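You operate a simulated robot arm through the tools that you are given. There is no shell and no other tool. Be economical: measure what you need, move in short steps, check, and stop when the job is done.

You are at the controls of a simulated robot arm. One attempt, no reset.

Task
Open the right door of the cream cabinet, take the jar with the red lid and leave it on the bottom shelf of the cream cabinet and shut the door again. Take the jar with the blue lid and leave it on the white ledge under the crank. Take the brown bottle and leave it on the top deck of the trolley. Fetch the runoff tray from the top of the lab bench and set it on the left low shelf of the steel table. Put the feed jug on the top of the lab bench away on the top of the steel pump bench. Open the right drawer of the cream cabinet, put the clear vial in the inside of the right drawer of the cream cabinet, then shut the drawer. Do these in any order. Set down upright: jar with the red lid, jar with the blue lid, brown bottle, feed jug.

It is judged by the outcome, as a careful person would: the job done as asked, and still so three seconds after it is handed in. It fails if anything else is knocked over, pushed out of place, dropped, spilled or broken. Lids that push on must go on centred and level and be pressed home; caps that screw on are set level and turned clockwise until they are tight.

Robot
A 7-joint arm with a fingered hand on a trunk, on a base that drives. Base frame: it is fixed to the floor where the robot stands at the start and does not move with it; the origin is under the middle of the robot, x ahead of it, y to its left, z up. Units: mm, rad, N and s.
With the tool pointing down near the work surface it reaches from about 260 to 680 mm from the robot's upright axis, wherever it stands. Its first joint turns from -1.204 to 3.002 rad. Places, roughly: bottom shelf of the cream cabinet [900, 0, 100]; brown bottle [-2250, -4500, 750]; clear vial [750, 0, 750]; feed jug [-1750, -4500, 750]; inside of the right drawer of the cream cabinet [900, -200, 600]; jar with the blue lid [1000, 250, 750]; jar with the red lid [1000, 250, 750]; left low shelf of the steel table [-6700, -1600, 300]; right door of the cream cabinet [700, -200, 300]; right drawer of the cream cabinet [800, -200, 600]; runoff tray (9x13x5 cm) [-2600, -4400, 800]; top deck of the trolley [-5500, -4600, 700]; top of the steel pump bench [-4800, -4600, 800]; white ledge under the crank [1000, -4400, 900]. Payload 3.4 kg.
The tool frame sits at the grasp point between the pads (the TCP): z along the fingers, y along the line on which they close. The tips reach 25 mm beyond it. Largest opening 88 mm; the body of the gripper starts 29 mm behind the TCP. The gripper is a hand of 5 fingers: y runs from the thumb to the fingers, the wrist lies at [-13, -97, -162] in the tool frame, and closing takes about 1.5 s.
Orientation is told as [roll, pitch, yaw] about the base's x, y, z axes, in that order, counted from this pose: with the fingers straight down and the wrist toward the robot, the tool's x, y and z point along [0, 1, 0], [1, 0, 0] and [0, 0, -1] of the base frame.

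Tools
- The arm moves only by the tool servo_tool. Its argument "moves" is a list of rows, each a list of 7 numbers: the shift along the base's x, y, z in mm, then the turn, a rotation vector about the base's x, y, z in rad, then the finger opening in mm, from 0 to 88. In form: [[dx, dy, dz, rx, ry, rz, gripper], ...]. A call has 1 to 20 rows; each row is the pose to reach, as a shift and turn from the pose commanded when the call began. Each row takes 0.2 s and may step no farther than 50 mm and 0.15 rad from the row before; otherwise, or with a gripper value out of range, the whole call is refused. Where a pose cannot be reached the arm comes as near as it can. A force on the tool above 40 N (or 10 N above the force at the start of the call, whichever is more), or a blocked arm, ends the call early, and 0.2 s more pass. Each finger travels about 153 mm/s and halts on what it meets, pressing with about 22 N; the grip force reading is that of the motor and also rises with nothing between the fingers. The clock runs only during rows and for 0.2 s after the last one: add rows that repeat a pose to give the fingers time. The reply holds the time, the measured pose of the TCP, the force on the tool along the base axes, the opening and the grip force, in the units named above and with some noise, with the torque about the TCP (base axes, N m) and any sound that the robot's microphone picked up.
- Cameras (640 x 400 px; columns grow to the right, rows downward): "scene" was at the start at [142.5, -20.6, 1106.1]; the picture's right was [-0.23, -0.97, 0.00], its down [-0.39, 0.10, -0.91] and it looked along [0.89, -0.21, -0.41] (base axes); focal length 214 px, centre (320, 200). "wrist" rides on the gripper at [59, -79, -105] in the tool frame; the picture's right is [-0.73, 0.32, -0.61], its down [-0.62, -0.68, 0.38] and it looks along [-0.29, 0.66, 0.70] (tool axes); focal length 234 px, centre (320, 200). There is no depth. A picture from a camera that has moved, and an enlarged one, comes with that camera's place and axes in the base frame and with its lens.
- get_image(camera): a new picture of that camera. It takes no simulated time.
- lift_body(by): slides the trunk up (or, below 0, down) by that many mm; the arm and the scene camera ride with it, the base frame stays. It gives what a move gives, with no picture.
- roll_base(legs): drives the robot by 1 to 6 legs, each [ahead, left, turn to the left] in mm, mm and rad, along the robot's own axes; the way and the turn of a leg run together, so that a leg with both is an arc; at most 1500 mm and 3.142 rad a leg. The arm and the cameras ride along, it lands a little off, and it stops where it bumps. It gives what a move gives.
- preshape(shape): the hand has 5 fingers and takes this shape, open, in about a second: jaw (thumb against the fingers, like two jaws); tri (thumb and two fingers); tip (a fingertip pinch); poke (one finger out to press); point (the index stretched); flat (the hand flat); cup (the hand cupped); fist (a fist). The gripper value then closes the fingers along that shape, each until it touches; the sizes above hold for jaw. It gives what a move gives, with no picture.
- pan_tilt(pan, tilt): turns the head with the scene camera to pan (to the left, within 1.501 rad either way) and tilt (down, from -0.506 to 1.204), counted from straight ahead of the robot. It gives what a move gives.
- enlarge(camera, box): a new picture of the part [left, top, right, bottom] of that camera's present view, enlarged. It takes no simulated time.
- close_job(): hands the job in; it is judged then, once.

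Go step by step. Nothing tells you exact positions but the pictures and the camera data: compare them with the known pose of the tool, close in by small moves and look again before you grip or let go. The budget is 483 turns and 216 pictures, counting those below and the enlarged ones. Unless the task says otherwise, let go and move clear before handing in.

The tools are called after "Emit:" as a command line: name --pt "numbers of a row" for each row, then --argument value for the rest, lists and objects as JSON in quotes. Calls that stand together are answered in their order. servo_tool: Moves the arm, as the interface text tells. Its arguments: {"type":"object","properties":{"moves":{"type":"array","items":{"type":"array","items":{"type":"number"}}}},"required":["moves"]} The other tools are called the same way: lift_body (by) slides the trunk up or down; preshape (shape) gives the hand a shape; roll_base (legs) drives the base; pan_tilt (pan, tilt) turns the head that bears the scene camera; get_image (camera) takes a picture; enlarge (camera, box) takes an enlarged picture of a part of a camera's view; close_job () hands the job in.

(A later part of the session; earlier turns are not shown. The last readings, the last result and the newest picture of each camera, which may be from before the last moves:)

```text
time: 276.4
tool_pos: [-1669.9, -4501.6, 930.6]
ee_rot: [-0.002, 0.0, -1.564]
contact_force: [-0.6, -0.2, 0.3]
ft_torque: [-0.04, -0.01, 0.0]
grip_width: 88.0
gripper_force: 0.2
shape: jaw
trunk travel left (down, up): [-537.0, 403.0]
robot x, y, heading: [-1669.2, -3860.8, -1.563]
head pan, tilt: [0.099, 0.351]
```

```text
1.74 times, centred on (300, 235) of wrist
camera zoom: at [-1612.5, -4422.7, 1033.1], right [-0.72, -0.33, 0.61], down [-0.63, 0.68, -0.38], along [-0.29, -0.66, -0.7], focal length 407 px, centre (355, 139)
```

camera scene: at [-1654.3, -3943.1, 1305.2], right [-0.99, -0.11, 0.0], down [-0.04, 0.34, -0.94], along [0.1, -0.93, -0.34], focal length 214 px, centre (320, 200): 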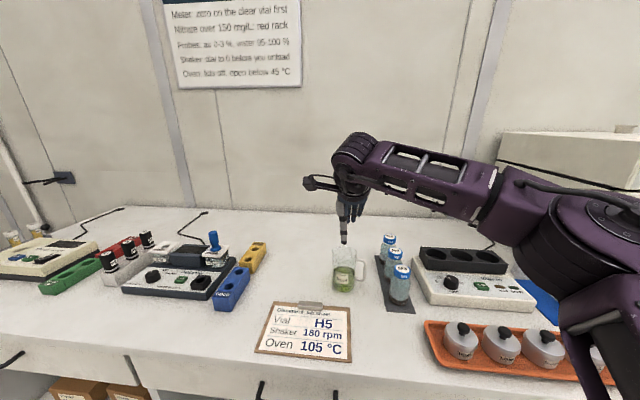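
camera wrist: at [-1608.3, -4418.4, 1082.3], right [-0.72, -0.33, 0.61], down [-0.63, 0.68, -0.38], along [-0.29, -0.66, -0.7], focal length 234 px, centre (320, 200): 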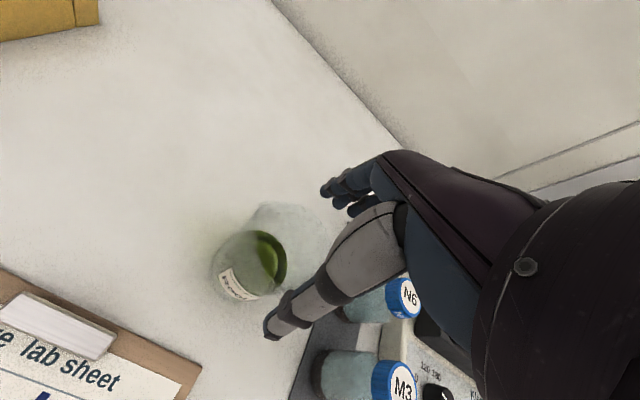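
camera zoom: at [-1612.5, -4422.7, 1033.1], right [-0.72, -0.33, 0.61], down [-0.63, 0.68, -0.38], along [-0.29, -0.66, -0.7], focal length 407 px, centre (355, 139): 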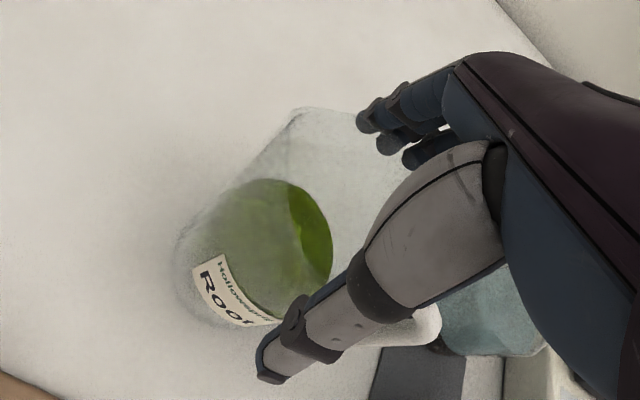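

Emit:
servo_tool --pt "0 0 0 0 0 0 78" --pt "0 0 0 0 0 0 68" --pt "0 0 0 0 0 0 58" --pt "0 0 0 0 0 0 50" --pt "0 0 0 0 0 0 50" --pt "0 0 0 0 0 0 50"

Emit:
enlarge --camera "wrist" --box '[180, 120, 420, 350]'

```text
time: 277.8
tool_pos: [-1670.8, -4502.1, 929.2]
ee_rot: [-0.002, 0.001, -1.565]
contact_force: [-0.6, 0.9, -0.6]
ft_torque: [0.03, -0.03, 0.0]
grip_width: 64.1
gripper_force: 22.4
shape: jaw
trunk travel left (down, up): [-537.0, 403.0]
robot x, y, heading: [-1667.7, -3857.5, -1.558]
head pan, tilt: [0.099, 0.351]
```

```text
1.74 times, centred on (300, 235) of wrist
camera zoom: at [-1612.5, -4422.9, 1033.2], right [-0.72, -0.33, 0.61], down [-0.63, 0.68, -0.38], along [-0.29, -0.66, -0.7], focal length 407 px, centre (355, 139)
```

zoom: 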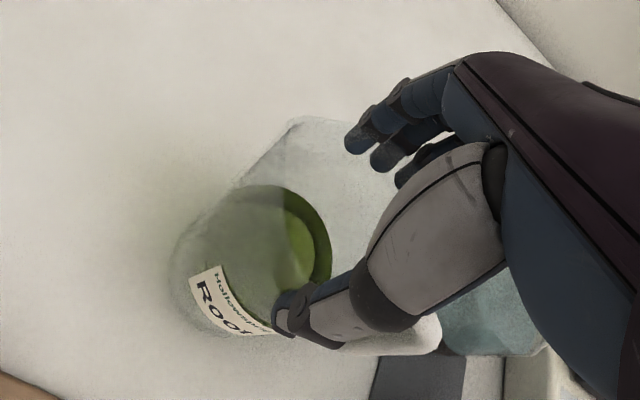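

Grip holds at 64 mm. Lift gently.

Emit:
servo_tool --pt "0 0 5 0 0 0 45" --pt "0 0 12 0 0 0 45" --pt "0 0 25 0 0 0 45" --pt "0 0 45 0 0 0 45" --pt "0 0 70 0 0 0 45"

Emit:
enlarge --camera "scene" --box '[270, 160, 430, 300]'

```text
time: 279.0
tool_pos: [-1671.3, -4501.3, 999.8]
ee_rot: [-0.002, 0.001, -1.564]
contact_force: [0.9, -0.3, -2.5]
ft_torque: [0.0, 0.0, 0.01]
grip_width: 64.2
gripper_force: 22.1
shape: jaw
trunk travel left (down, up): [-537.0, 403.0]
robot x, y, heading: [-1667.7, -3858.2, -1.561]
head pan, tilt: [0.099, 0.351]
```

```text
2.86 times, centred on (350, 230) of scene
camera zoom: at [-1653.5, -4000.8, 1305.3], right [-0.99, -0.11, 0.0], down [-0.04, 0.34, -0.94], along [0.1, -0.93, -0.34], focal length 613 px, centre (234, 114)
```

zoom: 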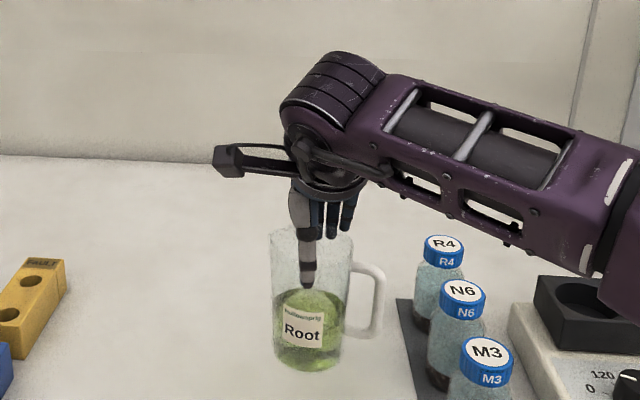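

Level and secure. Raise, retract, back off and look down the room toward the pump bench.

Emit:
servo_tool --pt "0 0 30 0 0 0 45" --pt "0 20 60 0 0 0 45" --pt "0 40 90 0 0 0 45" --pt "0 55 90 0 0 0 45"

Emit:
roll_base --legs '[[-350, 0, 0], [0, -800, 0]]'

Emit:
pan_tilt --pan -1.1 --tilt 0.3

Emit:
get_image --camera "scene"

```text
time: 280.0
tool_pos: [-1671.3, -4446.6, 1091.6]
ee_rot: [-0.002, 0.0, -1.564]
contact_force: [-1.0, -0.5, -3.1]
ft_torque: [-0.01, 0.0, -0.01]
grip_width: 64.2
gripper_force: 22.6
shape: jaw
trunk travel left (down, up): [-537.0, 403.0]
robot x, y, heading: [-1666.8, -3856.2, -1.562]
head pan, tilt: [0.099, 0.351]
```

```text
time: 286.0
tool_pos: [-2447.4, -4128.2, 1091.4]
ee_rot: [-0.002, 0.0, -1.546]
contact_force: [0.4, 0.1, -2.0]
ft_torque: [-0.01, -0.04, 0.01]
grip_width: 64.2
gripper_force: 22.3
shape: jaw
trunk travel left (down, up): [-537.0, 403.0]
robot x, y, heading: [-2454.1, -3540.7, -1.548]
head pan, tilt: [0.099, 0.351]
```

```text
time: 287.4
tool_pos: [-2446.6, -4128.3, 1091.2]
ee_rot: [-0.002, 0.0, -1.546]
contact_force: [-0.2, -0.2, -1.5]
ft_torque: [-0.02, -0.02, 0.0]
grip_width: 64.1
gripper_force: 21.5
shape: jaw
trunk travel left (down, up): [-537.0, 403.0]
robot x, y, heading: [-2455.7, -3539.4, -1.545]
head pan, tilt: [-1.1, 0.3]
```

```text
77 pictures are left
camera scene: at [-2531.6, -3634.2, 1310.0], right [-0.48, 0.88, 0.0], down [0.26, 0.14, -0.96], along [-0.84, -0.46, -0.3], focal length 214 px, centre (320, 200)
```

scene: 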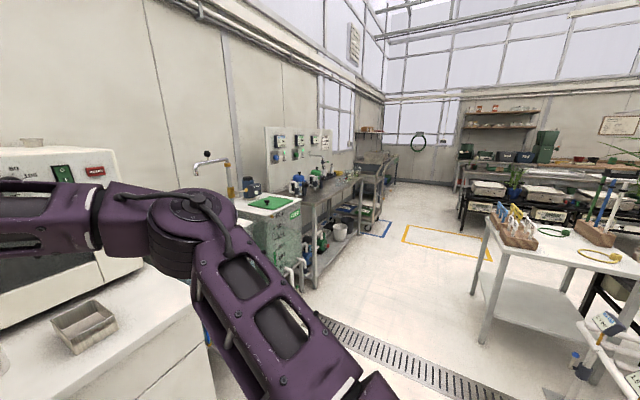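

Path along -x is clear at y≈-3600. Driving sideways to the pump bench.

Emit:
roll_base --legs '[[60, 0, -0.022], [0, -1150, 0], [0, -900, 0]]'

Emit:
pan_tilt --pan -0.2 --tilt 0.4

Emit:
get_image --camera "scene"

```text
time: 298.1
tool_pos: [-4477.3, -4251.0, 1091.0]
ee_rot: [-0.002, 0.001, -1.529]
contact_force: [-0.2, -0.2, -1.4]
ft_torque: [0.0, -0.03, -0.02]
grip_width: 64.4
gripper_force: 21.6
shape: jaw
trunk travel left (down, up): [-537.0, 403.0]
robot x, y, heading: [-4492.2, -3658.8, -1.52]
head pan, tilt: [-1.1, 0.3]
```

```text
time: 299.3
tool_pos: [-4476.2, -4250.5, 1090.6]
ee_rot: [-0.001, 0.0, -1.528]
contact_force: [0.2, -0.8, -2.2]
ft_torque: [0.0, -0.04, -0.05]
grip_width: 64.1
gripper_force: 21.8
shape: jaw
trunk travel left (down, up): [-537.0, 403.0]
robot x, y, heading: [-4493.6, -3663.3, -1.521]
head pan, tilt: [-0.201, 0.4]
```

```text
76 pictures are left
camera scene: at [-4502.9, -3803.8, 1300.7], right [-0.99, 0.16, 0.0], down [0.06, 0.38, -0.92], along [-0.14, -0.91, -0.39], focal length 214 px, centre (320, 200)
```

scene: 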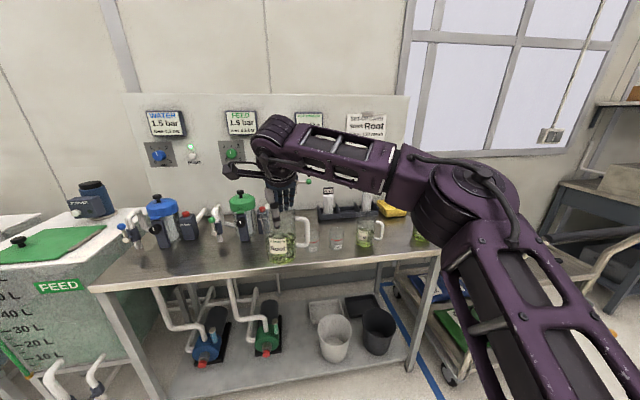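

Emit:
enlarge --camera "scene" --box '[80, 160, 460, 310]'

Emit:
get_image --camera "wrist"

```text
1.68 times, centred on (270, 235) of scene
camera zoom: at [-4502.9, -3803.8, 1300.7], right [-0.99, 0.16, 0.0], down [0.06, 0.38, -0.92], along [-0.14, -0.91, -0.39], focal length 361 px, centre (404, 141)
```

zoom: 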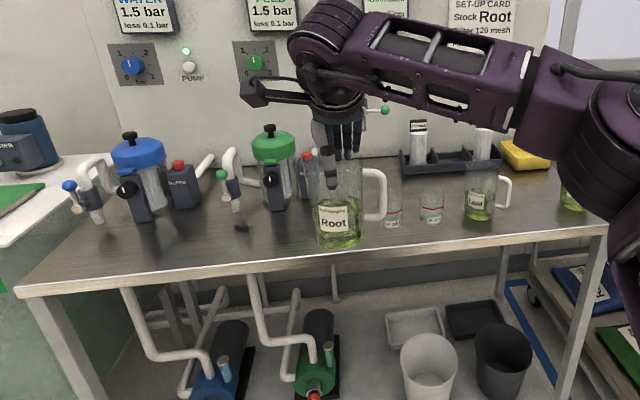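

```text
74 pictures are left
camera wrist: at [-4421.6, -4169.2, 1194.3], right [-0.71, -0.35, 0.61], down [-0.65, 0.65, -0.38], along [-0.26, -0.67, -0.7], focal length 234 px, centre (320, 200)
```

wrist: 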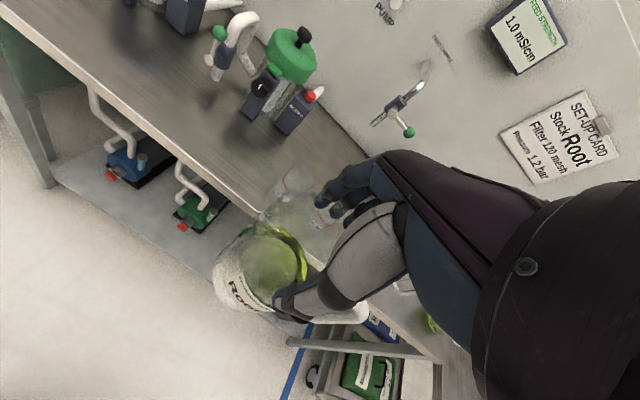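

I'll place the jug at about (-4420,-4485), between the green pump unit and the small cups, at the front of the steel bench.

Emit:
roll_base --legs '[[182, 48, -0.04]]'

Emit:
get_image --camera "scene"

Emit:
get_image --camera "wrist"

```text
time: 300.9
tool_pos: [-4448.8, -4432.3, 1091.2]
ee_rot: [-0.003, 0.002, -1.572]
contact_force: [-0.6, -1.1, -2.9]
ft_torque: [0.03, 0.03, 0.02]
grip_width: 64.3
gripper_force: 21.6
shape: jaw
trunk travel left (down, up): [-537.0, 403.0]
robot x, y, heading: [-4443.6, -3843.5, -1.567]
head pan, tilt: [-0.201, 0.4]
```

```text
73 pictures are left
camera scene: at [-4456.0, -3985.2, 1300.6], right [-0.98, 0.2, 0.0], down [0.08, 0.38, -0.92], along [-0.18, -0.9, -0.39], focal length 214 px, centre (320, 200)
```

scene: 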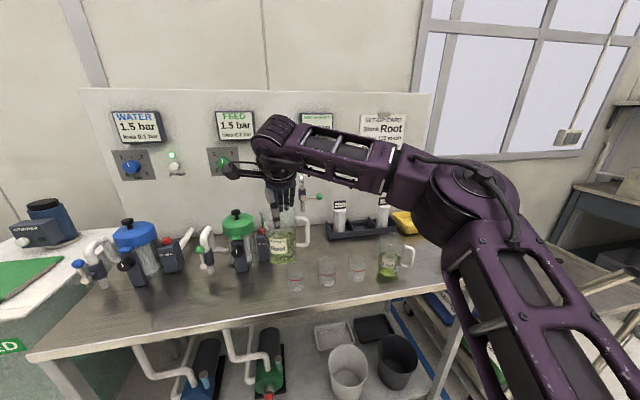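

```text
72 pictures are left
camera wrist: at [-4390.7, -4353.9, 1194.0], right [-0.73, -0.32, 0.61], down [-0.62, 0.68, -0.38], along [-0.29, -0.66, -0.7], focal length 234 px, centre (320, 200)
```

wrist: 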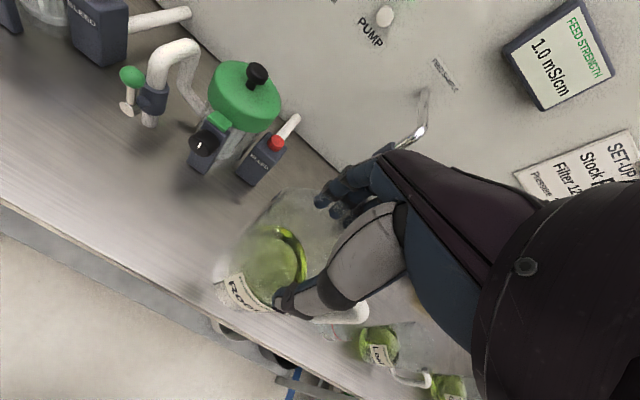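

Three cups stand at y≈-4477, x -4479 and beyond; so I'll set the jug at (-4360,-4465) with its handle clear of the first cup.

Emit:
roll_base --legs '[[0, 90, 0]]'

Emit:
servo_tool --pt "0 -20 -10 0 0 0 45" --pt "0 -33 -40 0 0 0 45" --pt "0 -33 -80 0 0 0 45" --pt "0 -33 -110 0 0 0 45"

Emit:
get_image --camera "wrist"

Emit:
enlarge --camera "scene" --box '[170, 190, 410, 330]'

```text
time: 302.0
tool_pos: [-4356.6, -4431.2, 1092.1]
ee_rot: [-0.001, 0.001, -1.566]
contact_force: [-0.5, 1.4, -2.3]
ft_torque: [-0.01, 0.03, 0.01]
grip_width: 64.3
gripper_force: 21.9
shape: jaw
trunk travel left (down, up): [-537.0, 403.0]
robot x, y, heading: [-4349.9, -3842.4, -1.564]
head pan, tilt: [-0.201, 0.4]
```

```text
time: 303.0
tool_pos: [-4358.0, -4464.3, 980.6]
ee_rot: [-0.001, 0.003, -1.567]
contact_force: [0.7, 0.7, -2.8]
ft_torque: [0.04, -0.05, 0.01]
grip_width: 64.0
gripper_force: 21.3
shape: jaw
trunk travel left (down, up): [-537.0, 403.0]
robot x, y, heading: [-4353.1, -3844.1, -1.566]
head pan, tilt: [-0.201, 0.4]
```

```text
71 pictures are left
camera wrist: at [-4300.4, -4385.5, 1082.7], right [-0.72, -0.33, 0.61], down [-0.63, 0.68, -0.38], along [-0.29, -0.66, -0.7], focal length 234 px, centre (320, 200)
```

wrist: 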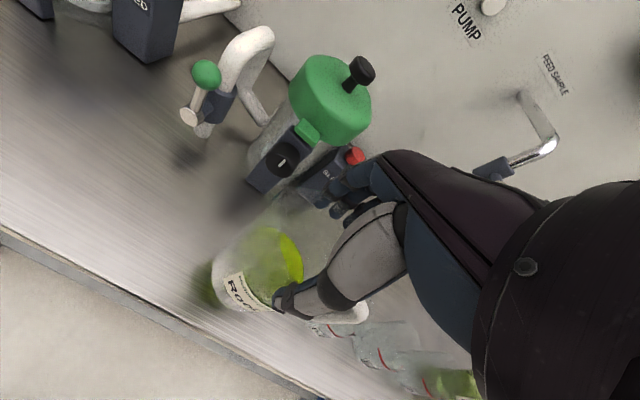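

```text
2.67 times, centred on (290, 260) of scene
camera zoom: at [-4366.4, -3984.6, 1300.7], right [-0.98, 0.19, 0.0], down [0.08, 0.38, -0.92], along [-0.18, -0.9, -0.39], focal length 572 px, centre (400, 40)
```

zoom: 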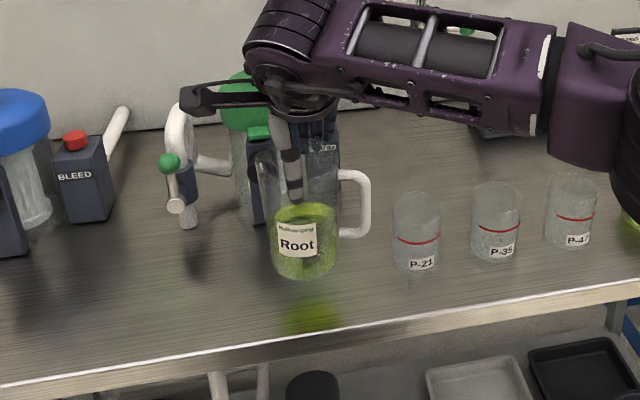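

Emit:
servo_tool --pt "0 0 -15 0 0 0 45" --pt "0 0 -30 0 0 0 45" --pt "0 0 -42 0 0 0 45"

Emit:
enlarge --camera "scene" --box '[210, 220, 370, 330]'

```text
time: 303.8
tool_pos: [-4358.1, -4463.5, 935.7]
ee_rot: [-0.001, 0.001, -1.568]
contact_force: [0.8, 0.1, -2.6]
ft_torque: [-0.02, -0.01, -0.02]
grip_width: 63.8
gripper_force: 22.5
shape: jaw
trunk travel left (down, up): [-537.0, 403.0]
robot x, y, heading: [-4350.6, -3841.8, -1.563]
head pan, tilt: [-0.201, 0.4]
```

```text
3.64 times, centred on (290, 275) of scene
camera zoom: at [-4366.3, -3984.5, 1300.7], right [-0.98, 0.19, 0.0], down [0.08, 0.38, -0.92], along [-0.18, -0.9, -0.39], focal length 780 px, centre (429, -73)
```

zoom: 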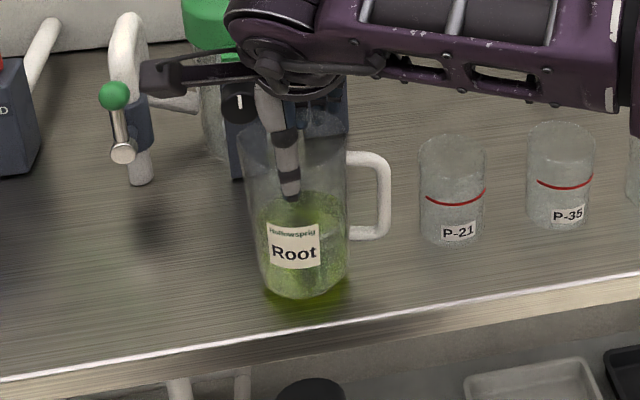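

Emit:
servo_tool --pt "0 -6 0 0 0 0 45" --pt "0 -8 -3 0 0 0 45" --pt "0 -8 -5 0 0 0 45"

```text
time: 304.6
tool_pos: [-4358.1, -4472.4, 934.0]
ee_rot: [-0.003, -0.001, -1.566]
contact_force: [0.2, 0.1, -2.5]
ft_torque: [-0.01, -0.02, 0.0]
grip_width: 64.1
gripper_force: 22.4
shape: jaw
trunk travel left (down, up): [-537.0, 403.0]
robot x, y, heading: [-4351.1, -3845.8, -1.559]
head pan, tilt: [-0.201, 0.4]
```

Emit:
servo_tool --pt "0 0 -3 0 0 0 45" --pt "0 0 -5 0 0 0 45"

```text
time: 305.2
tool_pos: [-4356.3, -4473.3, 930.6]
ee_rot: [-0.001, -0.002, -1.568]
contact_force: [0.9, -0.2, 1.1]
ft_torque: [0.02, -0.02, 0.02]
grip_width: 63.8
gripper_force: 22.1
shape: jaw
trunk travel left (down, up): [-537.0, 403.0]
robot x, y, heading: [-4348.6, -3843.4, -1.562]
head pan, tilt: [-0.201, 0.4]
```

Contact. Lower 1 mm and release.

Emit:
servo_tool --pt "0 0 -1 0 0 0 50" --pt "0 0 -1 0 0 0 65" --pt "0 0 -1 0 0 0 80" --pt "0 0 -1 0 0 0 88" --pt "0 0 -1 0 0 0 88" --pt "0 0 -1 0 0 0 88"

Emit:
enlarge --camera "scene" --box '[210, 220, 370, 330]'

```text
time: 306.6
tool_pos: [-4357.4, -4472.2, 929.0]
ee_rot: [-0.003, 0.0, -1.567]
contact_force: [0.2, 0.1, 0.3]
ft_torque: [-0.01, -0.06, -0.02]
grip_width: 87.8
gripper_force: 0.1
shape: jaw
trunk travel left (down, up): [-537.0, 403.0]
robot x, y, heading: [-4350.6, -3844.2, -1.56]
head pan, tilt: [-0.201, 0.4]
```

```text
3.64 times, centred on (290, 275) of scene
camera zoom: at [-4366.3, -3983.7, 1300.8], right [-0.98, 0.19, 0.0], down [0.08, 0.38, -0.92], along [-0.18, -0.9, -0.39], focal length 780 px, centre (429, -73)
```

zoom: 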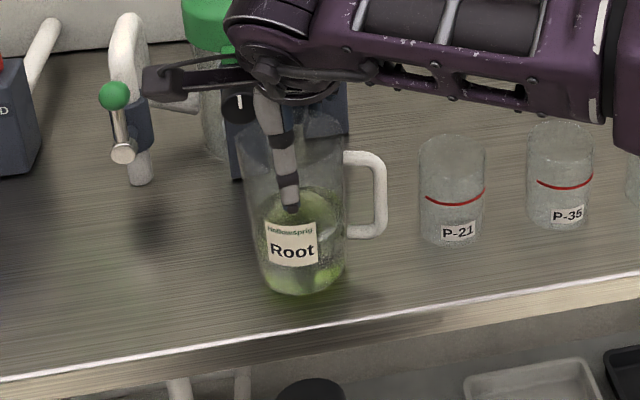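

Released. Rise slowly and confirm it stays.

Emit:
servo_tool --pt "0 0 6 0 0 0 88" --pt "0 0 14 0 0 0 88" --pt "0 0 25 0 0 0 88" --pt "0 0 40 0 0 0 88"

Emit:
enlarge --camera "scene" --box '[210, 200, 370, 330]'

```text
time: 307.6
tool_pos: [-4358.2, -4473.6, 968.4]
ee_rot: [-0.003, -0.001, -1.568]
contact_force: [0.6, 0.4, -0.3]
ft_torque: [0.0, 0.0, 0.0]
grip_width: 87.9
gripper_force: 0.0
shape: jaw
trunk travel left (down, up): [-537.0, 403.0]
robot x, y, heading: [-4348.9, -3845.3, -1.564]
head pan, tilt: [-0.201, 0.4]
```

```text
3.08 times, centred on (290, 265) of scene
camera zoom: at [-4366.3, -3983.4, 1300.8], right [-0.98, 0.19, 0.0], down [0.08, 0.38, -0.92], along [-0.18, -0.9, -0.39], focal length 660 px, centre (412, 0)
```

zoom: 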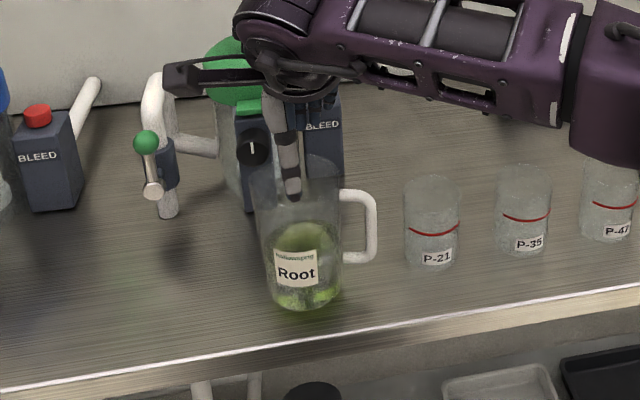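

Jug is down and free. Retreat and return for the brown bottle.

Emit:
servo_tool --pt "0 0 45 0 0 0 88" --pt "0 10 90 0 0 0 88" --pt "0 41 122 0 0 0 88"

Emit:
roll_base --legs '[[-240, 0, 0], [0, 1010, 0], [0, 1000, 0]]'

Emit:
pan_tilt --pan 0.0 --tilt 0.4

Emit:
get_image --camera "scene"

```text
time: 308.4
tool_pos: [-4355.3, -4427.3, 1095.8]
ee_rot: [-0.001, -0.002, -1.568]
contact_force: [0.4, -0.9, 0.4]
ft_torque: [-0.03, 0.0, 0.01]
grip_width: 87.6
gripper_force: 0.0
shape: jaw
trunk travel left (down, up): [-537.0, 403.0]
robot x, y, heading: [-4352.8, -3843.4, -1.564]
head pan, tilt: [-0.201, 0.4]
```

```text
time: 319.8
tool_pos: [-2336.6, -4198.0, 1094.7]
ee_rot: [-0.001, 0.001, -1.571]
contact_force: [0.4, 0.0, -0.2]
ft_torque: [0.04, -0.01, 0.0]
grip_width: 87.8
gripper_force: 0.0
shape: jaw
trunk travel left (down, up): [-537.0, 403.0]
robot x, y, heading: [-2329.0, -3610.5, -1.57]
head pan, tilt: [-0.201, 0.4]
```

```text
time: 320.6
tool_pos: [-2336.7, -4198.3, 1093.6]
ee_rot: [-0.002, 0.001, -1.572]
contact_force: [0.0, 0.4, 0.5]
ft_torque: [0.02, 0.01, 0.01]
grip_width: 87.5
gripper_force: 0.1
shape: jaw
trunk travel left (down, up): [-537.0, 403.0]
robot x, y, heading: [-2330.8, -3612.7, -1.566]
head pan, tilt: [0.0, 0.4]
```

```text
66 pictures are left
camera scene: at [-2327.6, -3754.1, 1300.8], right [-1.0, 0.0, 0.0], down [0.0, 0.39, -0.92], along [0.0, -0.92, -0.39], focal length 214 px, centre (320, 200)
```

scene: 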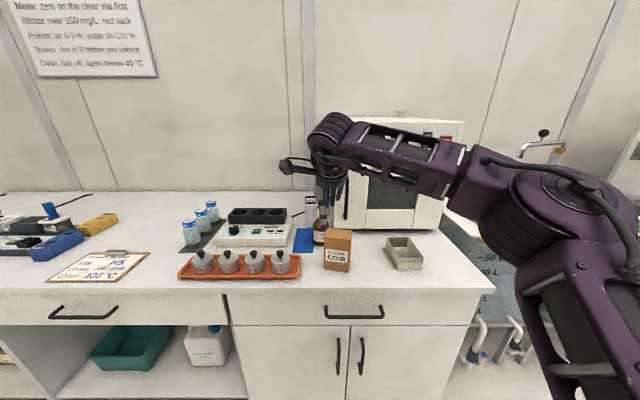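

Bottle at ≈(-2328,-4469), coir box in front right of it. Approach above it.

Emit:
roll_base --legs '[[220, 8, 0]]'

Emit:
get_image --camera "wrist"

Emit:
enlarge --camera "scene" --box '[260, 180, 460, 310]'

```text
time: 322.2
tool_pos: [-2329.9, -4416.3, 1094.7]
ee_rot: [-0.002, 0.002, -1.572]
contact_force: [-1.2, -0.3, -0.6]
ft_torque: [0.0, 0.0, -0.01]
grip_width: 87.6
gripper_force: 0.0
shape: jaw
trunk travel left (down, up): [-537.0, 403.0]
robot x, y, heading: [-2322.0, -3828.7, -1.57]
head pan, tilt: [0.0, 0.4]
```

```text
65 pictures are left
camera wrist: at [-2272.0, -4337.4, 1197.3], right [-0.73, -0.32, 0.61], down [-0.62, 0.68, -0.38], along [-0.29, -0.66, -0.7], focal length 234 px, centre (320, 200)
```

wrist: 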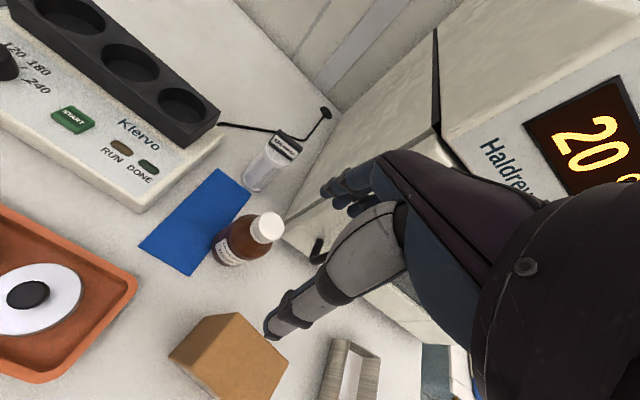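

```text
3.08 times, centred on (360, 245) of scene
camera zoom: at [-2319.6, -3972.6, 1300.7], right [-1.0, 0.0, 0.0], down [0.0, 0.39, -0.92], along [0.0, -0.92, -0.39], focal length 660 px, centre (197, 62)
```

zoom: 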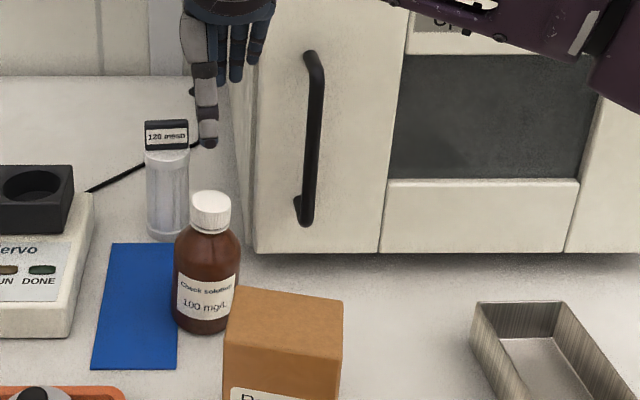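

Cap at ≈(-2332,-4490), top z≈935. Position above and descend with checks.

Emit:
roll_base --legs '[[40, 0, 0]]'

Emit:
servo_tool --pt "-1 -15 -40 0 0 0 88" --pt "-2 -34 -80 0 0 0 88" --pt "-2 -34 -120 0 0 0 88" --pt "-2 -34 -135 0 0 0 88"

Emit:
get_image --camera "wrist"

Emit:
enlarge --camera "scene" --box '[260, 160, 420, 290]'

```text
time: 323.1
tool_pos: [-2329.3, -4455.1, 1094.1]
ee_rot: [-0.002, 0.001, -1.571]
contact_force: [-1.1, 0.2, -0.2]
ft_torque: [0.02, 0.0, 0.0]
grip_width: 87.8
gripper_force: 0.0
shape: jaw
trunk travel left (down, up): [-537.0, 403.0]
robot x, y, heading: [-2323.2, -3869.6, -1.568]
head pan, tilt: [0.0, 0.4]
```

```text
time: 324.1
tool_pos: [-2330.8, -4489.3, 960.6]
ee_rot: [-0.003, 0.0, -1.573]
contact_force: [0.2, -0.4, -0.8]
ft_torque: [-0.01, 0.03, 0.0]
grip_width: 87.9
gripper_force: 0.0
shape: jaw
trunk travel left (down, up): [-537.0, 403.0]
robot x, y, heading: [-2323.6, -3867.7, -1.563]
head pan, tilt: [0.0, 0.4]
```

```text
63 pictures are left
camera wrist: at [-2272.6, -4410.3, 1063.4], right [-0.73, -0.32, 0.61], down [-0.62, 0.68, -0.38], along [-0.29, -0.66, -0.7], focal length 234 px, centre (320, 200)
```

wrist: 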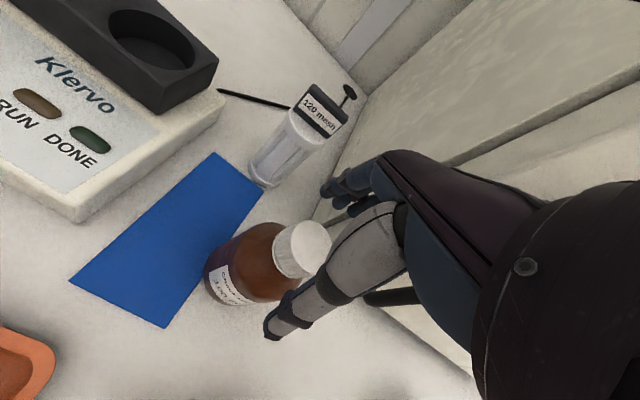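

```text
3.08 times, centred on (340, 225) of scene
camera zoom: at [-2319.3, -4011.0, 1300.8], right [-1.0, 0.0, 0.0], down [0.0, 0.39, -0.92], along [0.0, -0.92, -0.39], focal length 660 px, centre (258, 123)
```

zoom: 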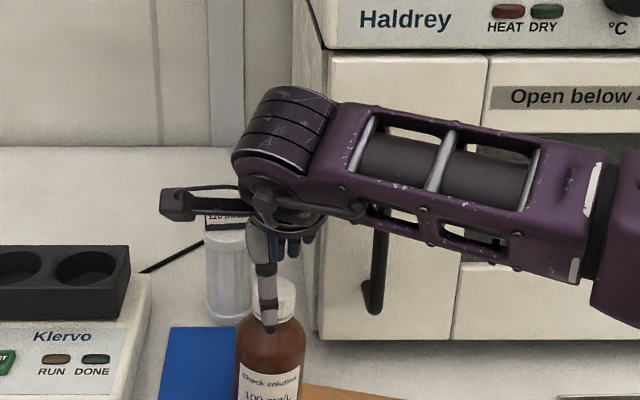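

Shift 9 mm deeper, descend to z=918 and close on the cap.

Emit:
servo_tool --pt "-1 -8 -10 0 0 0 88" --pt "-1 -9 -25 0 0 0 88" --pt "-1 -9 -42 0 0 0 88" --pt "-1 -9 -42 0 0 0 70" --pt "-1 -9 -42 0 0 0 50" --pt "-1 -9 -42 0 0 0 30" --pt "-1 -9 -42 0 0 0 15" --pt "-1 -9 -42 0 0 0 15" --pt "-1 -9 -42 0 0 0 15"

Emit:
get_image --camera "wrist"

```text
time: 326.1
tool_pos: [-2333.5, -4496.9, 919.2]
ee_rot: [-0.003, -0.001, -1.573]
contact_force: [0.6, 0.6, 6.8]
ft_torque: [0.01, 0.03, -0.03]
grip_width: 40.2
gripper_force: 21.9
shape: jaw
trunk travel left (down, up): [-537.0, 403.0]
robot x, y, heading: [-2323.5, -3870.8, -1.574]
head pan, tilt: [0.0, 0.4]
```

```text
61 pictures are left
camera wrist: at [-2275.1, -4417.9, 1022.3], right [-0.73, -0.32, 0.61], down [-0.62, 0.68, -0.38], along [-0.29, -0.66, -0.69], focal length 234 px, centre (320, 200)
```

wrist: 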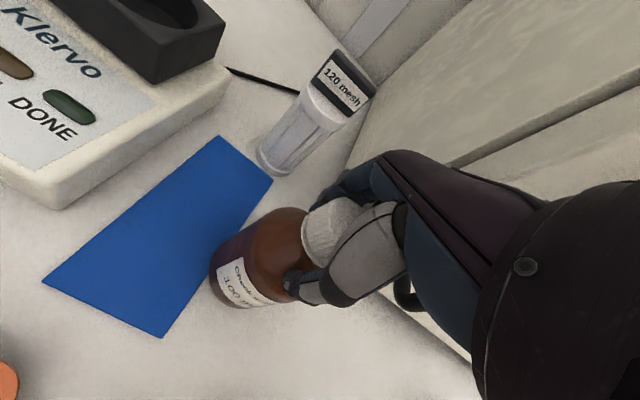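

Emit:
servo_tool --pt "0 0 4 0 0 0 15" --pt "0 0 8 0 0 0 12" --pt "0 0 12 0 0 0 10" --pt "0 0 12 0 0 0 10"

Emit:
enlarge --camera "scene" --box '[260, 180, 420, 290]'

Emit:
enlarge --camera "wrist" --box '[180, 150, 420, 330]'

```text
time: 327.1
tool_pos: [-2332.3, -4497.5, 929.4]
ee_rot: [-0.002, 0.002, -1.572]
contact_force: [0.2, 0.8, 0.1]
ft_torque: [-0.01, 0.01, 0.0]
grip_width: 32.8
gripper_force: 21.4
shape: jaw
trunk travel left (down, up): [-537.0, 403.0]
robot x, y, heading: [-2318.8, -3871.2, -1.57]
head pan, tilt: [0.0, 0.4]
```

```text
3.64 times, centred on (340, 235) of scene
camera zoom: at [-2319.5, -4011.3, 1300.7], right [-1.0, 0.0, 0.0], down [0.0, 0.39, -0.92], along [0.0, -0.92, -0.39], focal length 780 px, centre (247, 73)
```

zoom: 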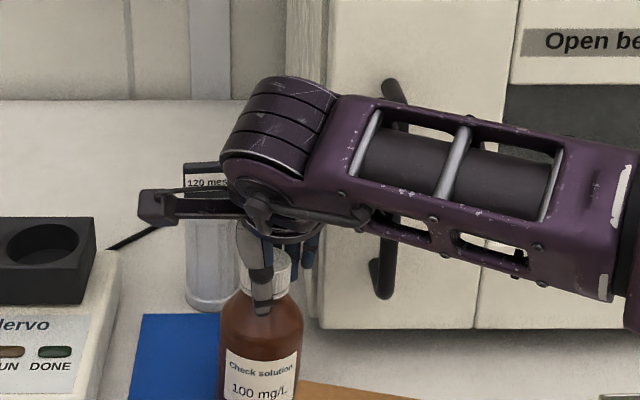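

```text
2.22 times, centred on (300, 240) of wrist
camera zoom: at [-2274.4, -4418.7, 1032.3], right [-0.73, -0.32, 0.61], down [-0.62, 0.68, -0.38], along [-0.29, -0.66, -0.7], focal length 520 px, centre (364, 111)
```

zoom: 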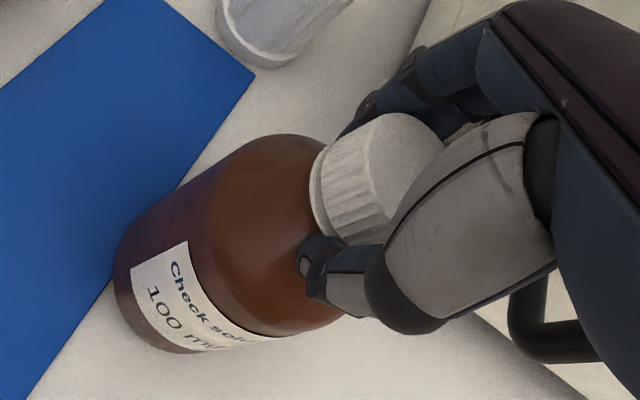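

Emit:
servo_tool --pt "0 0 4 0 0 0 10" --pt "0 0 8 0 0 0 8" --pt "0 0 14 0 0 0 8" --pt "0 0 20 0 0 0 8"

Emit:
enlarge --camera "wrist" --box '[180, 150, 420, 330]'

```text
time: 328.1
tool_pos: [-2332.9, -4498.3, 950.0]
ee_rot: [-0.002, -0.001, -1.573]
contact_force: [0.9, 1.1, -2.3]
ft_torque: [-0.02, 0.02, 0.0]
grip_width: 32.5
gripper_force: 21.7
shape: jaw
trunk travel left (down, up): [-537.0, 403.0]
robot x, y, heading: [-2320.5, -3870.2, -1.569]
head pan, tilt: [0.0, 0.4]
```

```text
2.22 times, centred on (300, 240) of wrist
camera zoom: at [-2274.2, -4419.7, 1052.7], right [-0.73, -0.32, 0.61], down [-0.62, 0.68, -0.38], along [-0.29, -0.66, -0.7], focal length 520 px, centre (364, 111)
```

zoom: 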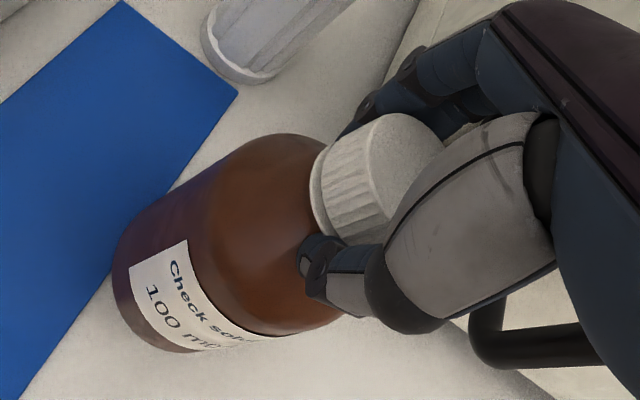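

Bottle lifted securely. Raise, back off and drive to the trolley.

Emit:
servo_tool --pt "0 0 45 0 0 0 8" --pt "0 0 90 0 0 0 8" --pt "0 20 130 0 0 0 8" --pt "0 43 145 0 0 0 8"

Emit:
roll_base --legs '[[-270, 0, 0], [0, -1000, 0], [0, -1000, 0], [0, -900, 0]]'

Emit:
pan_tilt --pan -0.3 --tilt 0.4

Emit:
get_image --camera "scene"

```text
time: 329.1
tool_pos: [-2333.3, -4456.7, 1093.2]
ee_rot: [0.0, -0.002, -1.572]
contact_force: [0.1, 0.5, -3.5]
ft_torque: [0.01, 0.04, 0.02]
grip_width: 32.3
gripper_force: 21.5
shape: jaw
trunk travel left (down, up): [-537.0, 403.0]
robot x, y, heading: [-2325.8, -3870.8, -1.568]
head pan, tilt: [0.0, 0.4]
```

```text
time: 344.9
tool_pos: [-5230.6, -4139.5, 1092.9]
ee_rot: [-0.002, 0.002, -1.582]
contact_force: [-0.7, -0.3, -3.1]
ft_torque: [-0.01, -0.02, -0.02]
grip_width: 32.4
gripper_force: 22.1
shape: jaw
trunk travel left (down, up): [-537.0, 403.0]
robot x, y, heading: [-5215.3, -3550.8, -1.578]
head pan, tilt: [0.0, 0.4]
```

```text
time: 345.7
tool_pos: [-5229.9, -4139.3, 1093.2]
ee_rot: [-0.001, 0.0, -1.582]
contact_force: [0.4, 0.6, -3.4]
ft_torque: [-0.03, 0.0, 0.02]
grip_width: 32.5
gripper_force: 22.3
shape: jaw
trunk travel left (down, up): [-537.0, 403.0]
robot x, y, heading: [-5217.5, -3551.7, -1.581]
head pan, tilt: [-0.3, 0.4]
```

```text
57 pictures are left
camera scene: at [-5239.8, -3688.9, 1300.7], right [-0.95, 0.3, 0.0], down [0.12, 0.37, -0.92], along [-0.28, -0.88, -0.39], focal length 214 px, centre (320, 200)
```

scene: 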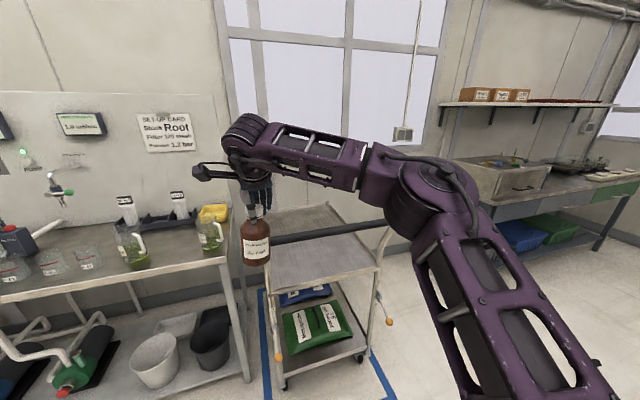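

The trolley's push bar (y≈-4300, z≈900) stands along its near edge. I'll raise the trunk and let the arm reach down from above so the elbow clears the bar.

Emit:
lift_body --by 260

Emit:
servo_tool --pt "0 0 -35 0 0 0 8" --pt "0 0 -70 0 0 0 8" --pt "0 0 -105 0 0 0 8" --pt "0 0 -140 0 0 0 8" --pt "0 0 -175 0 0 0 8" --pt "0 0 -210 0 0 0 8" --pt "0 0 -245 0 0 0 8"

Emit:
roll_base --legs '[[60, -170, 0]]'

Emit:
get_image --camera "scene"

```text
time: 348.4
tool_pos: [-5230.3, -4139.6, 1353.9]
ee_rot: [-0.002, -0.002, -1.581]
contact_force: [-0.1, -0.3, -3.7]
ft_torque: [-0.01, 0.01, 0.01]
grip_width: 32.4
gripper_force: 21.8
shape: jaw
trunk travel left (down, up): [-797.0, 143.0]
robot x, y, heading: [-5214.0, -3551.7, -1.583]
head pan, tilt: [-0.3, 0.4]
```

```text
time: 350.0
tool_pos: [-5231.5, -4140.8, 1110.9]
ee_rot: [0.0, 0.001, -1.581]
contact_force: [-1.2, 0.6, -2.9]
ft_torque: [0.0, 0.0, -0.01]
grip_width: 32.4
gripper_force: 22.0
shape: jaw
trunk travel left (down, up): [-797.0, 143.0]
robot x, y, heading: [-5211.9, -3548.7, -1.579]
head pan, tilt: [-0.3, 0.4]
```

```text
time: 351.5
tool_pos: [-5395.7, -4197.2, 1112.0]
ee_rot: [-0.001, 0.0, -1.577]
contact_force: [-0.1, 0.5, -2.5]
ft_torque: [-0.01, 0.02, 0.01]
grip_width: 32.2
gripper_force: 22.0
shape: jaw
trunk travel left (down, up): [-797.0, 143.0]
robot x, y, heading: [-5381.7, -3606.8, -1.578]
head pan, tilt: [-0.3, 0.4]
```

```text
56 pictures are left
camera scene: at [-5406.5, -3746.2, 1560.8], right [-0.95, 0.3, 0.0], down [0.12, 0.37, -0.92], along [-0.28, -0.88, -0.39], focal length 214 px, centre (320, 200)
```

scene: 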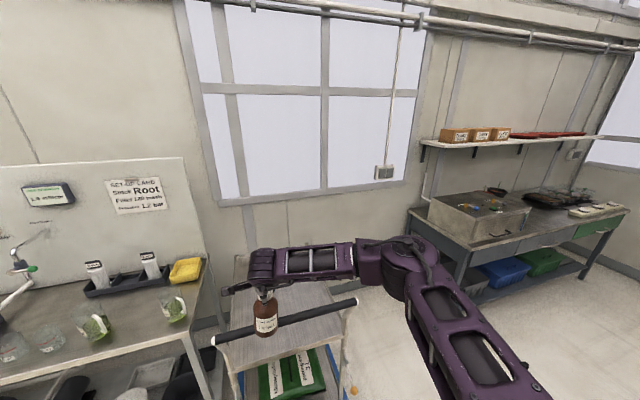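

Bar clearance is good (bottle bottom ≈ 995 vs bar ≲ 900). Moving over the deck.

Emit:
roll_base --legs '[[290, 0, 0]]'

Emit:
servo_tool --pt "0 0 -40 0 0 0 8" --pt "0 0 -80 0 0 0 8" --pt "0 0 -120 0 0 0 8"

Emit:
get_image --camera "scene"

Emit:
get_image --camera "wrist"

```text
time: 353.5
tool_pos: [-5390.7, -4485.8, 1113.3]
ee_rot: [-0.002, 0.0, -1.568]
contact_force: [-0.2, 0.5, -2.2]
ft_torque: [-0.03, 0.03, -0.02]
grip_width: 32.2
gripper_force: 21.6
shape: jaw
trunk travel left (down, up): [-797.0, 143.0]
robot x, y, heading: [-5382.3, -3893.8, -1.562]
head pan, tilt: [-0.3, 0.4]
```

```text
time: 354.3
tool_pos: [-5387.0, -4483.2, 993.4]
ee_rot: [-0.003, 0.002, -1.567]
contact_force: [0.4, -0.1, -3.0]
ft_torque: [-0.01, 0.03, 0.01]
grip_width: 32.4
gripper_force: 22.2
shape: jaw
trunk travel left (down, up): [-797.0, 143.0]
robot x, y, heading: [-5380.8, -3897.7, -1.561]
head pan, tilt: [-0.3, 0.4]
```

```text
55 pictures are left
camera scene: at [-5405.4, -4035.6, 1560.7], right [-0.96, 0.29, 0.0], down [0.11, 0.37, -0.92], along [-0.27, -0.88, -0.39], focal length 214 px, centre (320, 200)
```

scene: 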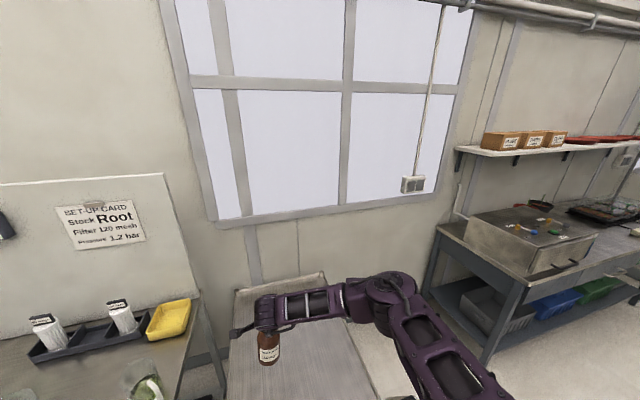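

```text
54 pictures are left
camera wrist: at [-5329.3, -4404.2, 1096.4], right [-0.72, -0.33, 0.61], down [-0.63, 0.68, -0.38], along [-0.29, -0.66, -0.7], focal length 234 px, centre (320, 200)
```

wrist: 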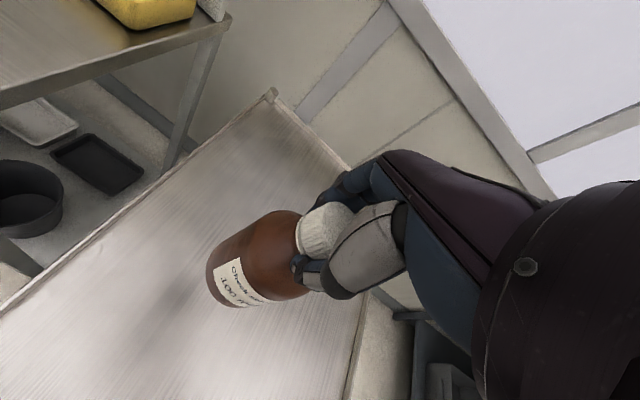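

Emit:
servo_tool --pt "0 0 -30 0 0 0 8" --pt "0 0 -60 0 0 0 8" --pt "0 0 -90 0 0 0 8" --pt "0 0 -115 0 0 0 8"

Emit:
pan_tilt --pan -0.3 --tilt 0.8

Emit:
get_image --camera "scene"

```text
time: 355.3
tool_pos: [-5387.6, -4483.7, 876.6]
ee_rot: [-0.002, 0.002, -1.566]
contact_force: [0.0, 0.2, -2.8]
ft_torque: [0.03, 0.04, -0.01]
grip_width: 32.3
gripper_force: 22.1
shape: jaw
trunk travel left (down, up): [-797.0, 143.0]
robot x, y, heading: [-5382.7, -3896.4, -1.566]
head pan, tilt: [-0.3, 0.4]
```

```text
time: 356.1
tool_pos: [-5389.5, -4484.0, 876.3]
ee_rot: [-0.002, -0.001, -1.568]
contact_force: [-0.3, -0.2, -2.7]
ft_torque: [0.04, 0.0, 0.03]
grip_width: 32.1
gripper_force: 21.7
shape: jaw
trunk travel left (down, up): [-797.0, 143.0]
robot x, y, heading: [-5383.0, -3897.6, -1.564]
head pan, tilt: [-0.3, 0.799]
```

```text
53 pictures are left
camera scene: at [-5402.1, -4023.5, 1525.7], right [-0.96, 0.29, 0.0], down [0.21, 0.69, -0.7], along [-0.2, -0.67, -0.72], focal length 214 px, centre (320, 200)
```

scene: 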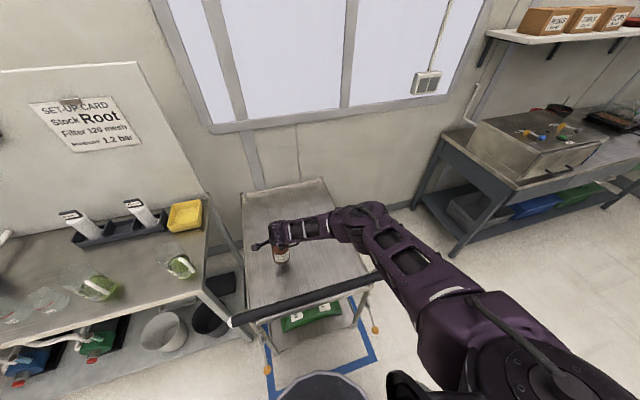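

The upper arm passes near the bar's right end. I'll extend 60 mm deeper and raise the trunk another 80 (lowering the arm correspondingly) for more clearance.

Emit:
servo_tool --pt "0 -20 0 0 0 0 8" --pt "0 -40 0 0 0 0 8" --pt "0 -60 0 0 0 0 8"

Emit:
lift_body --by 80

Emit:
servo_tool --pt "0 0 -25 0 0 0 8" --pt "0 0 -50 0 0 0 8" --pt "0 0 -75 0 0 0 8" --pt "0 0 -100 0 0 0 8"

Emit:
get_image --camera "scene"

```text
time: 356.9
tool_pos: [-5388.8, -4544.9, 878.6]
ee_rot: [-0.002, 0.001, -1.566]
contact_force: [0.9, -0.2, -3.0]
ft_torque: [0.02, 0.04, 0.01]
grip_width: 32.2
gripper_force: 22.0
shape: jaw
trunk travel left (down, up): [-797.0, 143.0]
robot x, y, heading: [-5378.6, -3894.8, -1.558]
head pan, tilt: [-0.3, 0.799]
```

```text
time: 358.1
tool_pos: [-5389.4, -4546.3, 959.0]
ee_rot: [-0.002, 0.002, -1.569]
contact_force: [-0.7, -0.2, -1.9]
ft_torque: [0.01, 0.0, -0.03]
grip_width: 32.0
gripper_force: 22.4
shape: jaw
trunk travel left (down, up): [-877.0, 63.0]
robot x, y, heading: [-5383.4, -3902.3, -1.564]
head pan, tilt: [-0.3, 0.799]
```

```text
time: 359.1
tool_pos: [-5382.7, -4514.8, 909.4]
ee_rot: [-0.001, -0.001, -1.568]
contact_force: [0.0, 0.2, -2.1]
ft_torque: [0.0, -0.01, 0.0]
grip_width: 32.0
gripper_force: 21.8
shape: jaw
out of reach, approached as far as the arm can: row 1, 2, 3, 4
trunk travel left (down, up): [-877.0, 63.0]
robot x, y, heading: [-5379.6, -3895.8, -1.559]
head pan, tilt: [-0.3, 0.799]
```

```text
52 pictures are left
camera scene: at [-5403.5, -4023.6, 1605.6], right [-0.96, 0.29, 0.0], down [0.21, 0.69, -0.7], along [-0.2, -0.67, -0.72], focal length 214 px, centre (320, 200)
```

scene: 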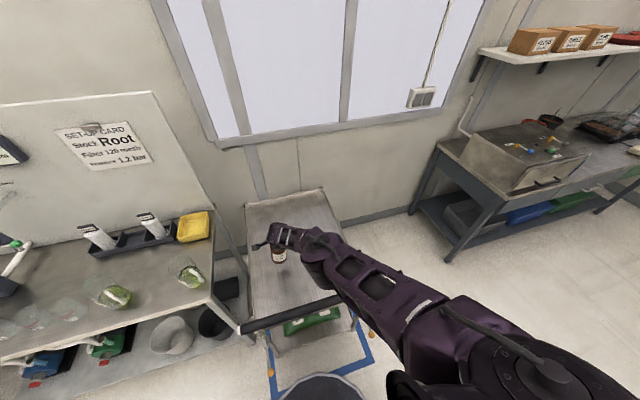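

The arm is now nearly straight and well above the bar. Lower with the trunk from here.

Emit:
lift_body --by -75

Emit:
enlarge --camera "scene" --box '[200, 170, 420, 330]'

Emit:
get_image --camera "wrist"

```text
time: 360.2
tool_pos: [-5382.3, -4514.7, 835.5]
ee_rot: [-0.001, -0.002, -1.566]
contact_force: [-0.1, -0.1, -1.9]
ft_torque: [0.02, 0.04, 0.0]
grip_width: 31.9
gripper_force: 22.3
shape: jaw
trunk travel left (down, up): [-802.0, 138.0]
robot x, y, heading: [-5380.4, -3897.8, -1.563]
head pan, tilt: [-0.3, 0.799]
```

```text
2.50 times, centred on (310, 250) of scene
camera zoom: at [-5402.1, -4023.4, 1530.6], right [-0.96, 0.29, 0.0], down [0.21, 0.69, -0.7], along [-0.2, -0.67, -0.72], focal length 536 px, centre (345, 75)
```

zoom: 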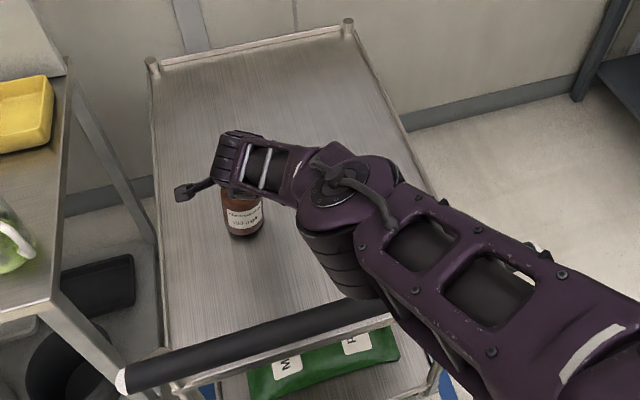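

```text
50 pictures are left
camera wrist: at [-5323.7, -4436.0, 937.9], right [-0.72, -0.33, 0.61], down [-0.63, 0.68, -0.38], along [-0.29, -0.66, -0.7], focal length 234 px, centre (320, 200)
```

wrist: 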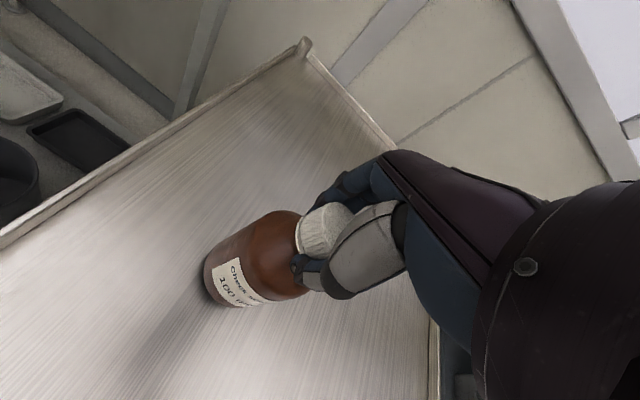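

Emit:
lift_body --by -10

```text
time: 360.8
tool_pos: [-5380.0, -4513.6, 830.0]
ee_rot: [0.0, -0.006, -1.565]
contact_force: [3.4, 3.1, 19.7]
ft_torque: [0.08, -0.02, 0.03]
grip_width: 33.8
gripper_force: 22.3
shape: jaw
trunk travel left (down, up): [-792.0, 148.0]
robot x, y, heading: [-5381.5, -3896.8, -1.561]
head pan, tilt: [-0.3, 0.799]
```

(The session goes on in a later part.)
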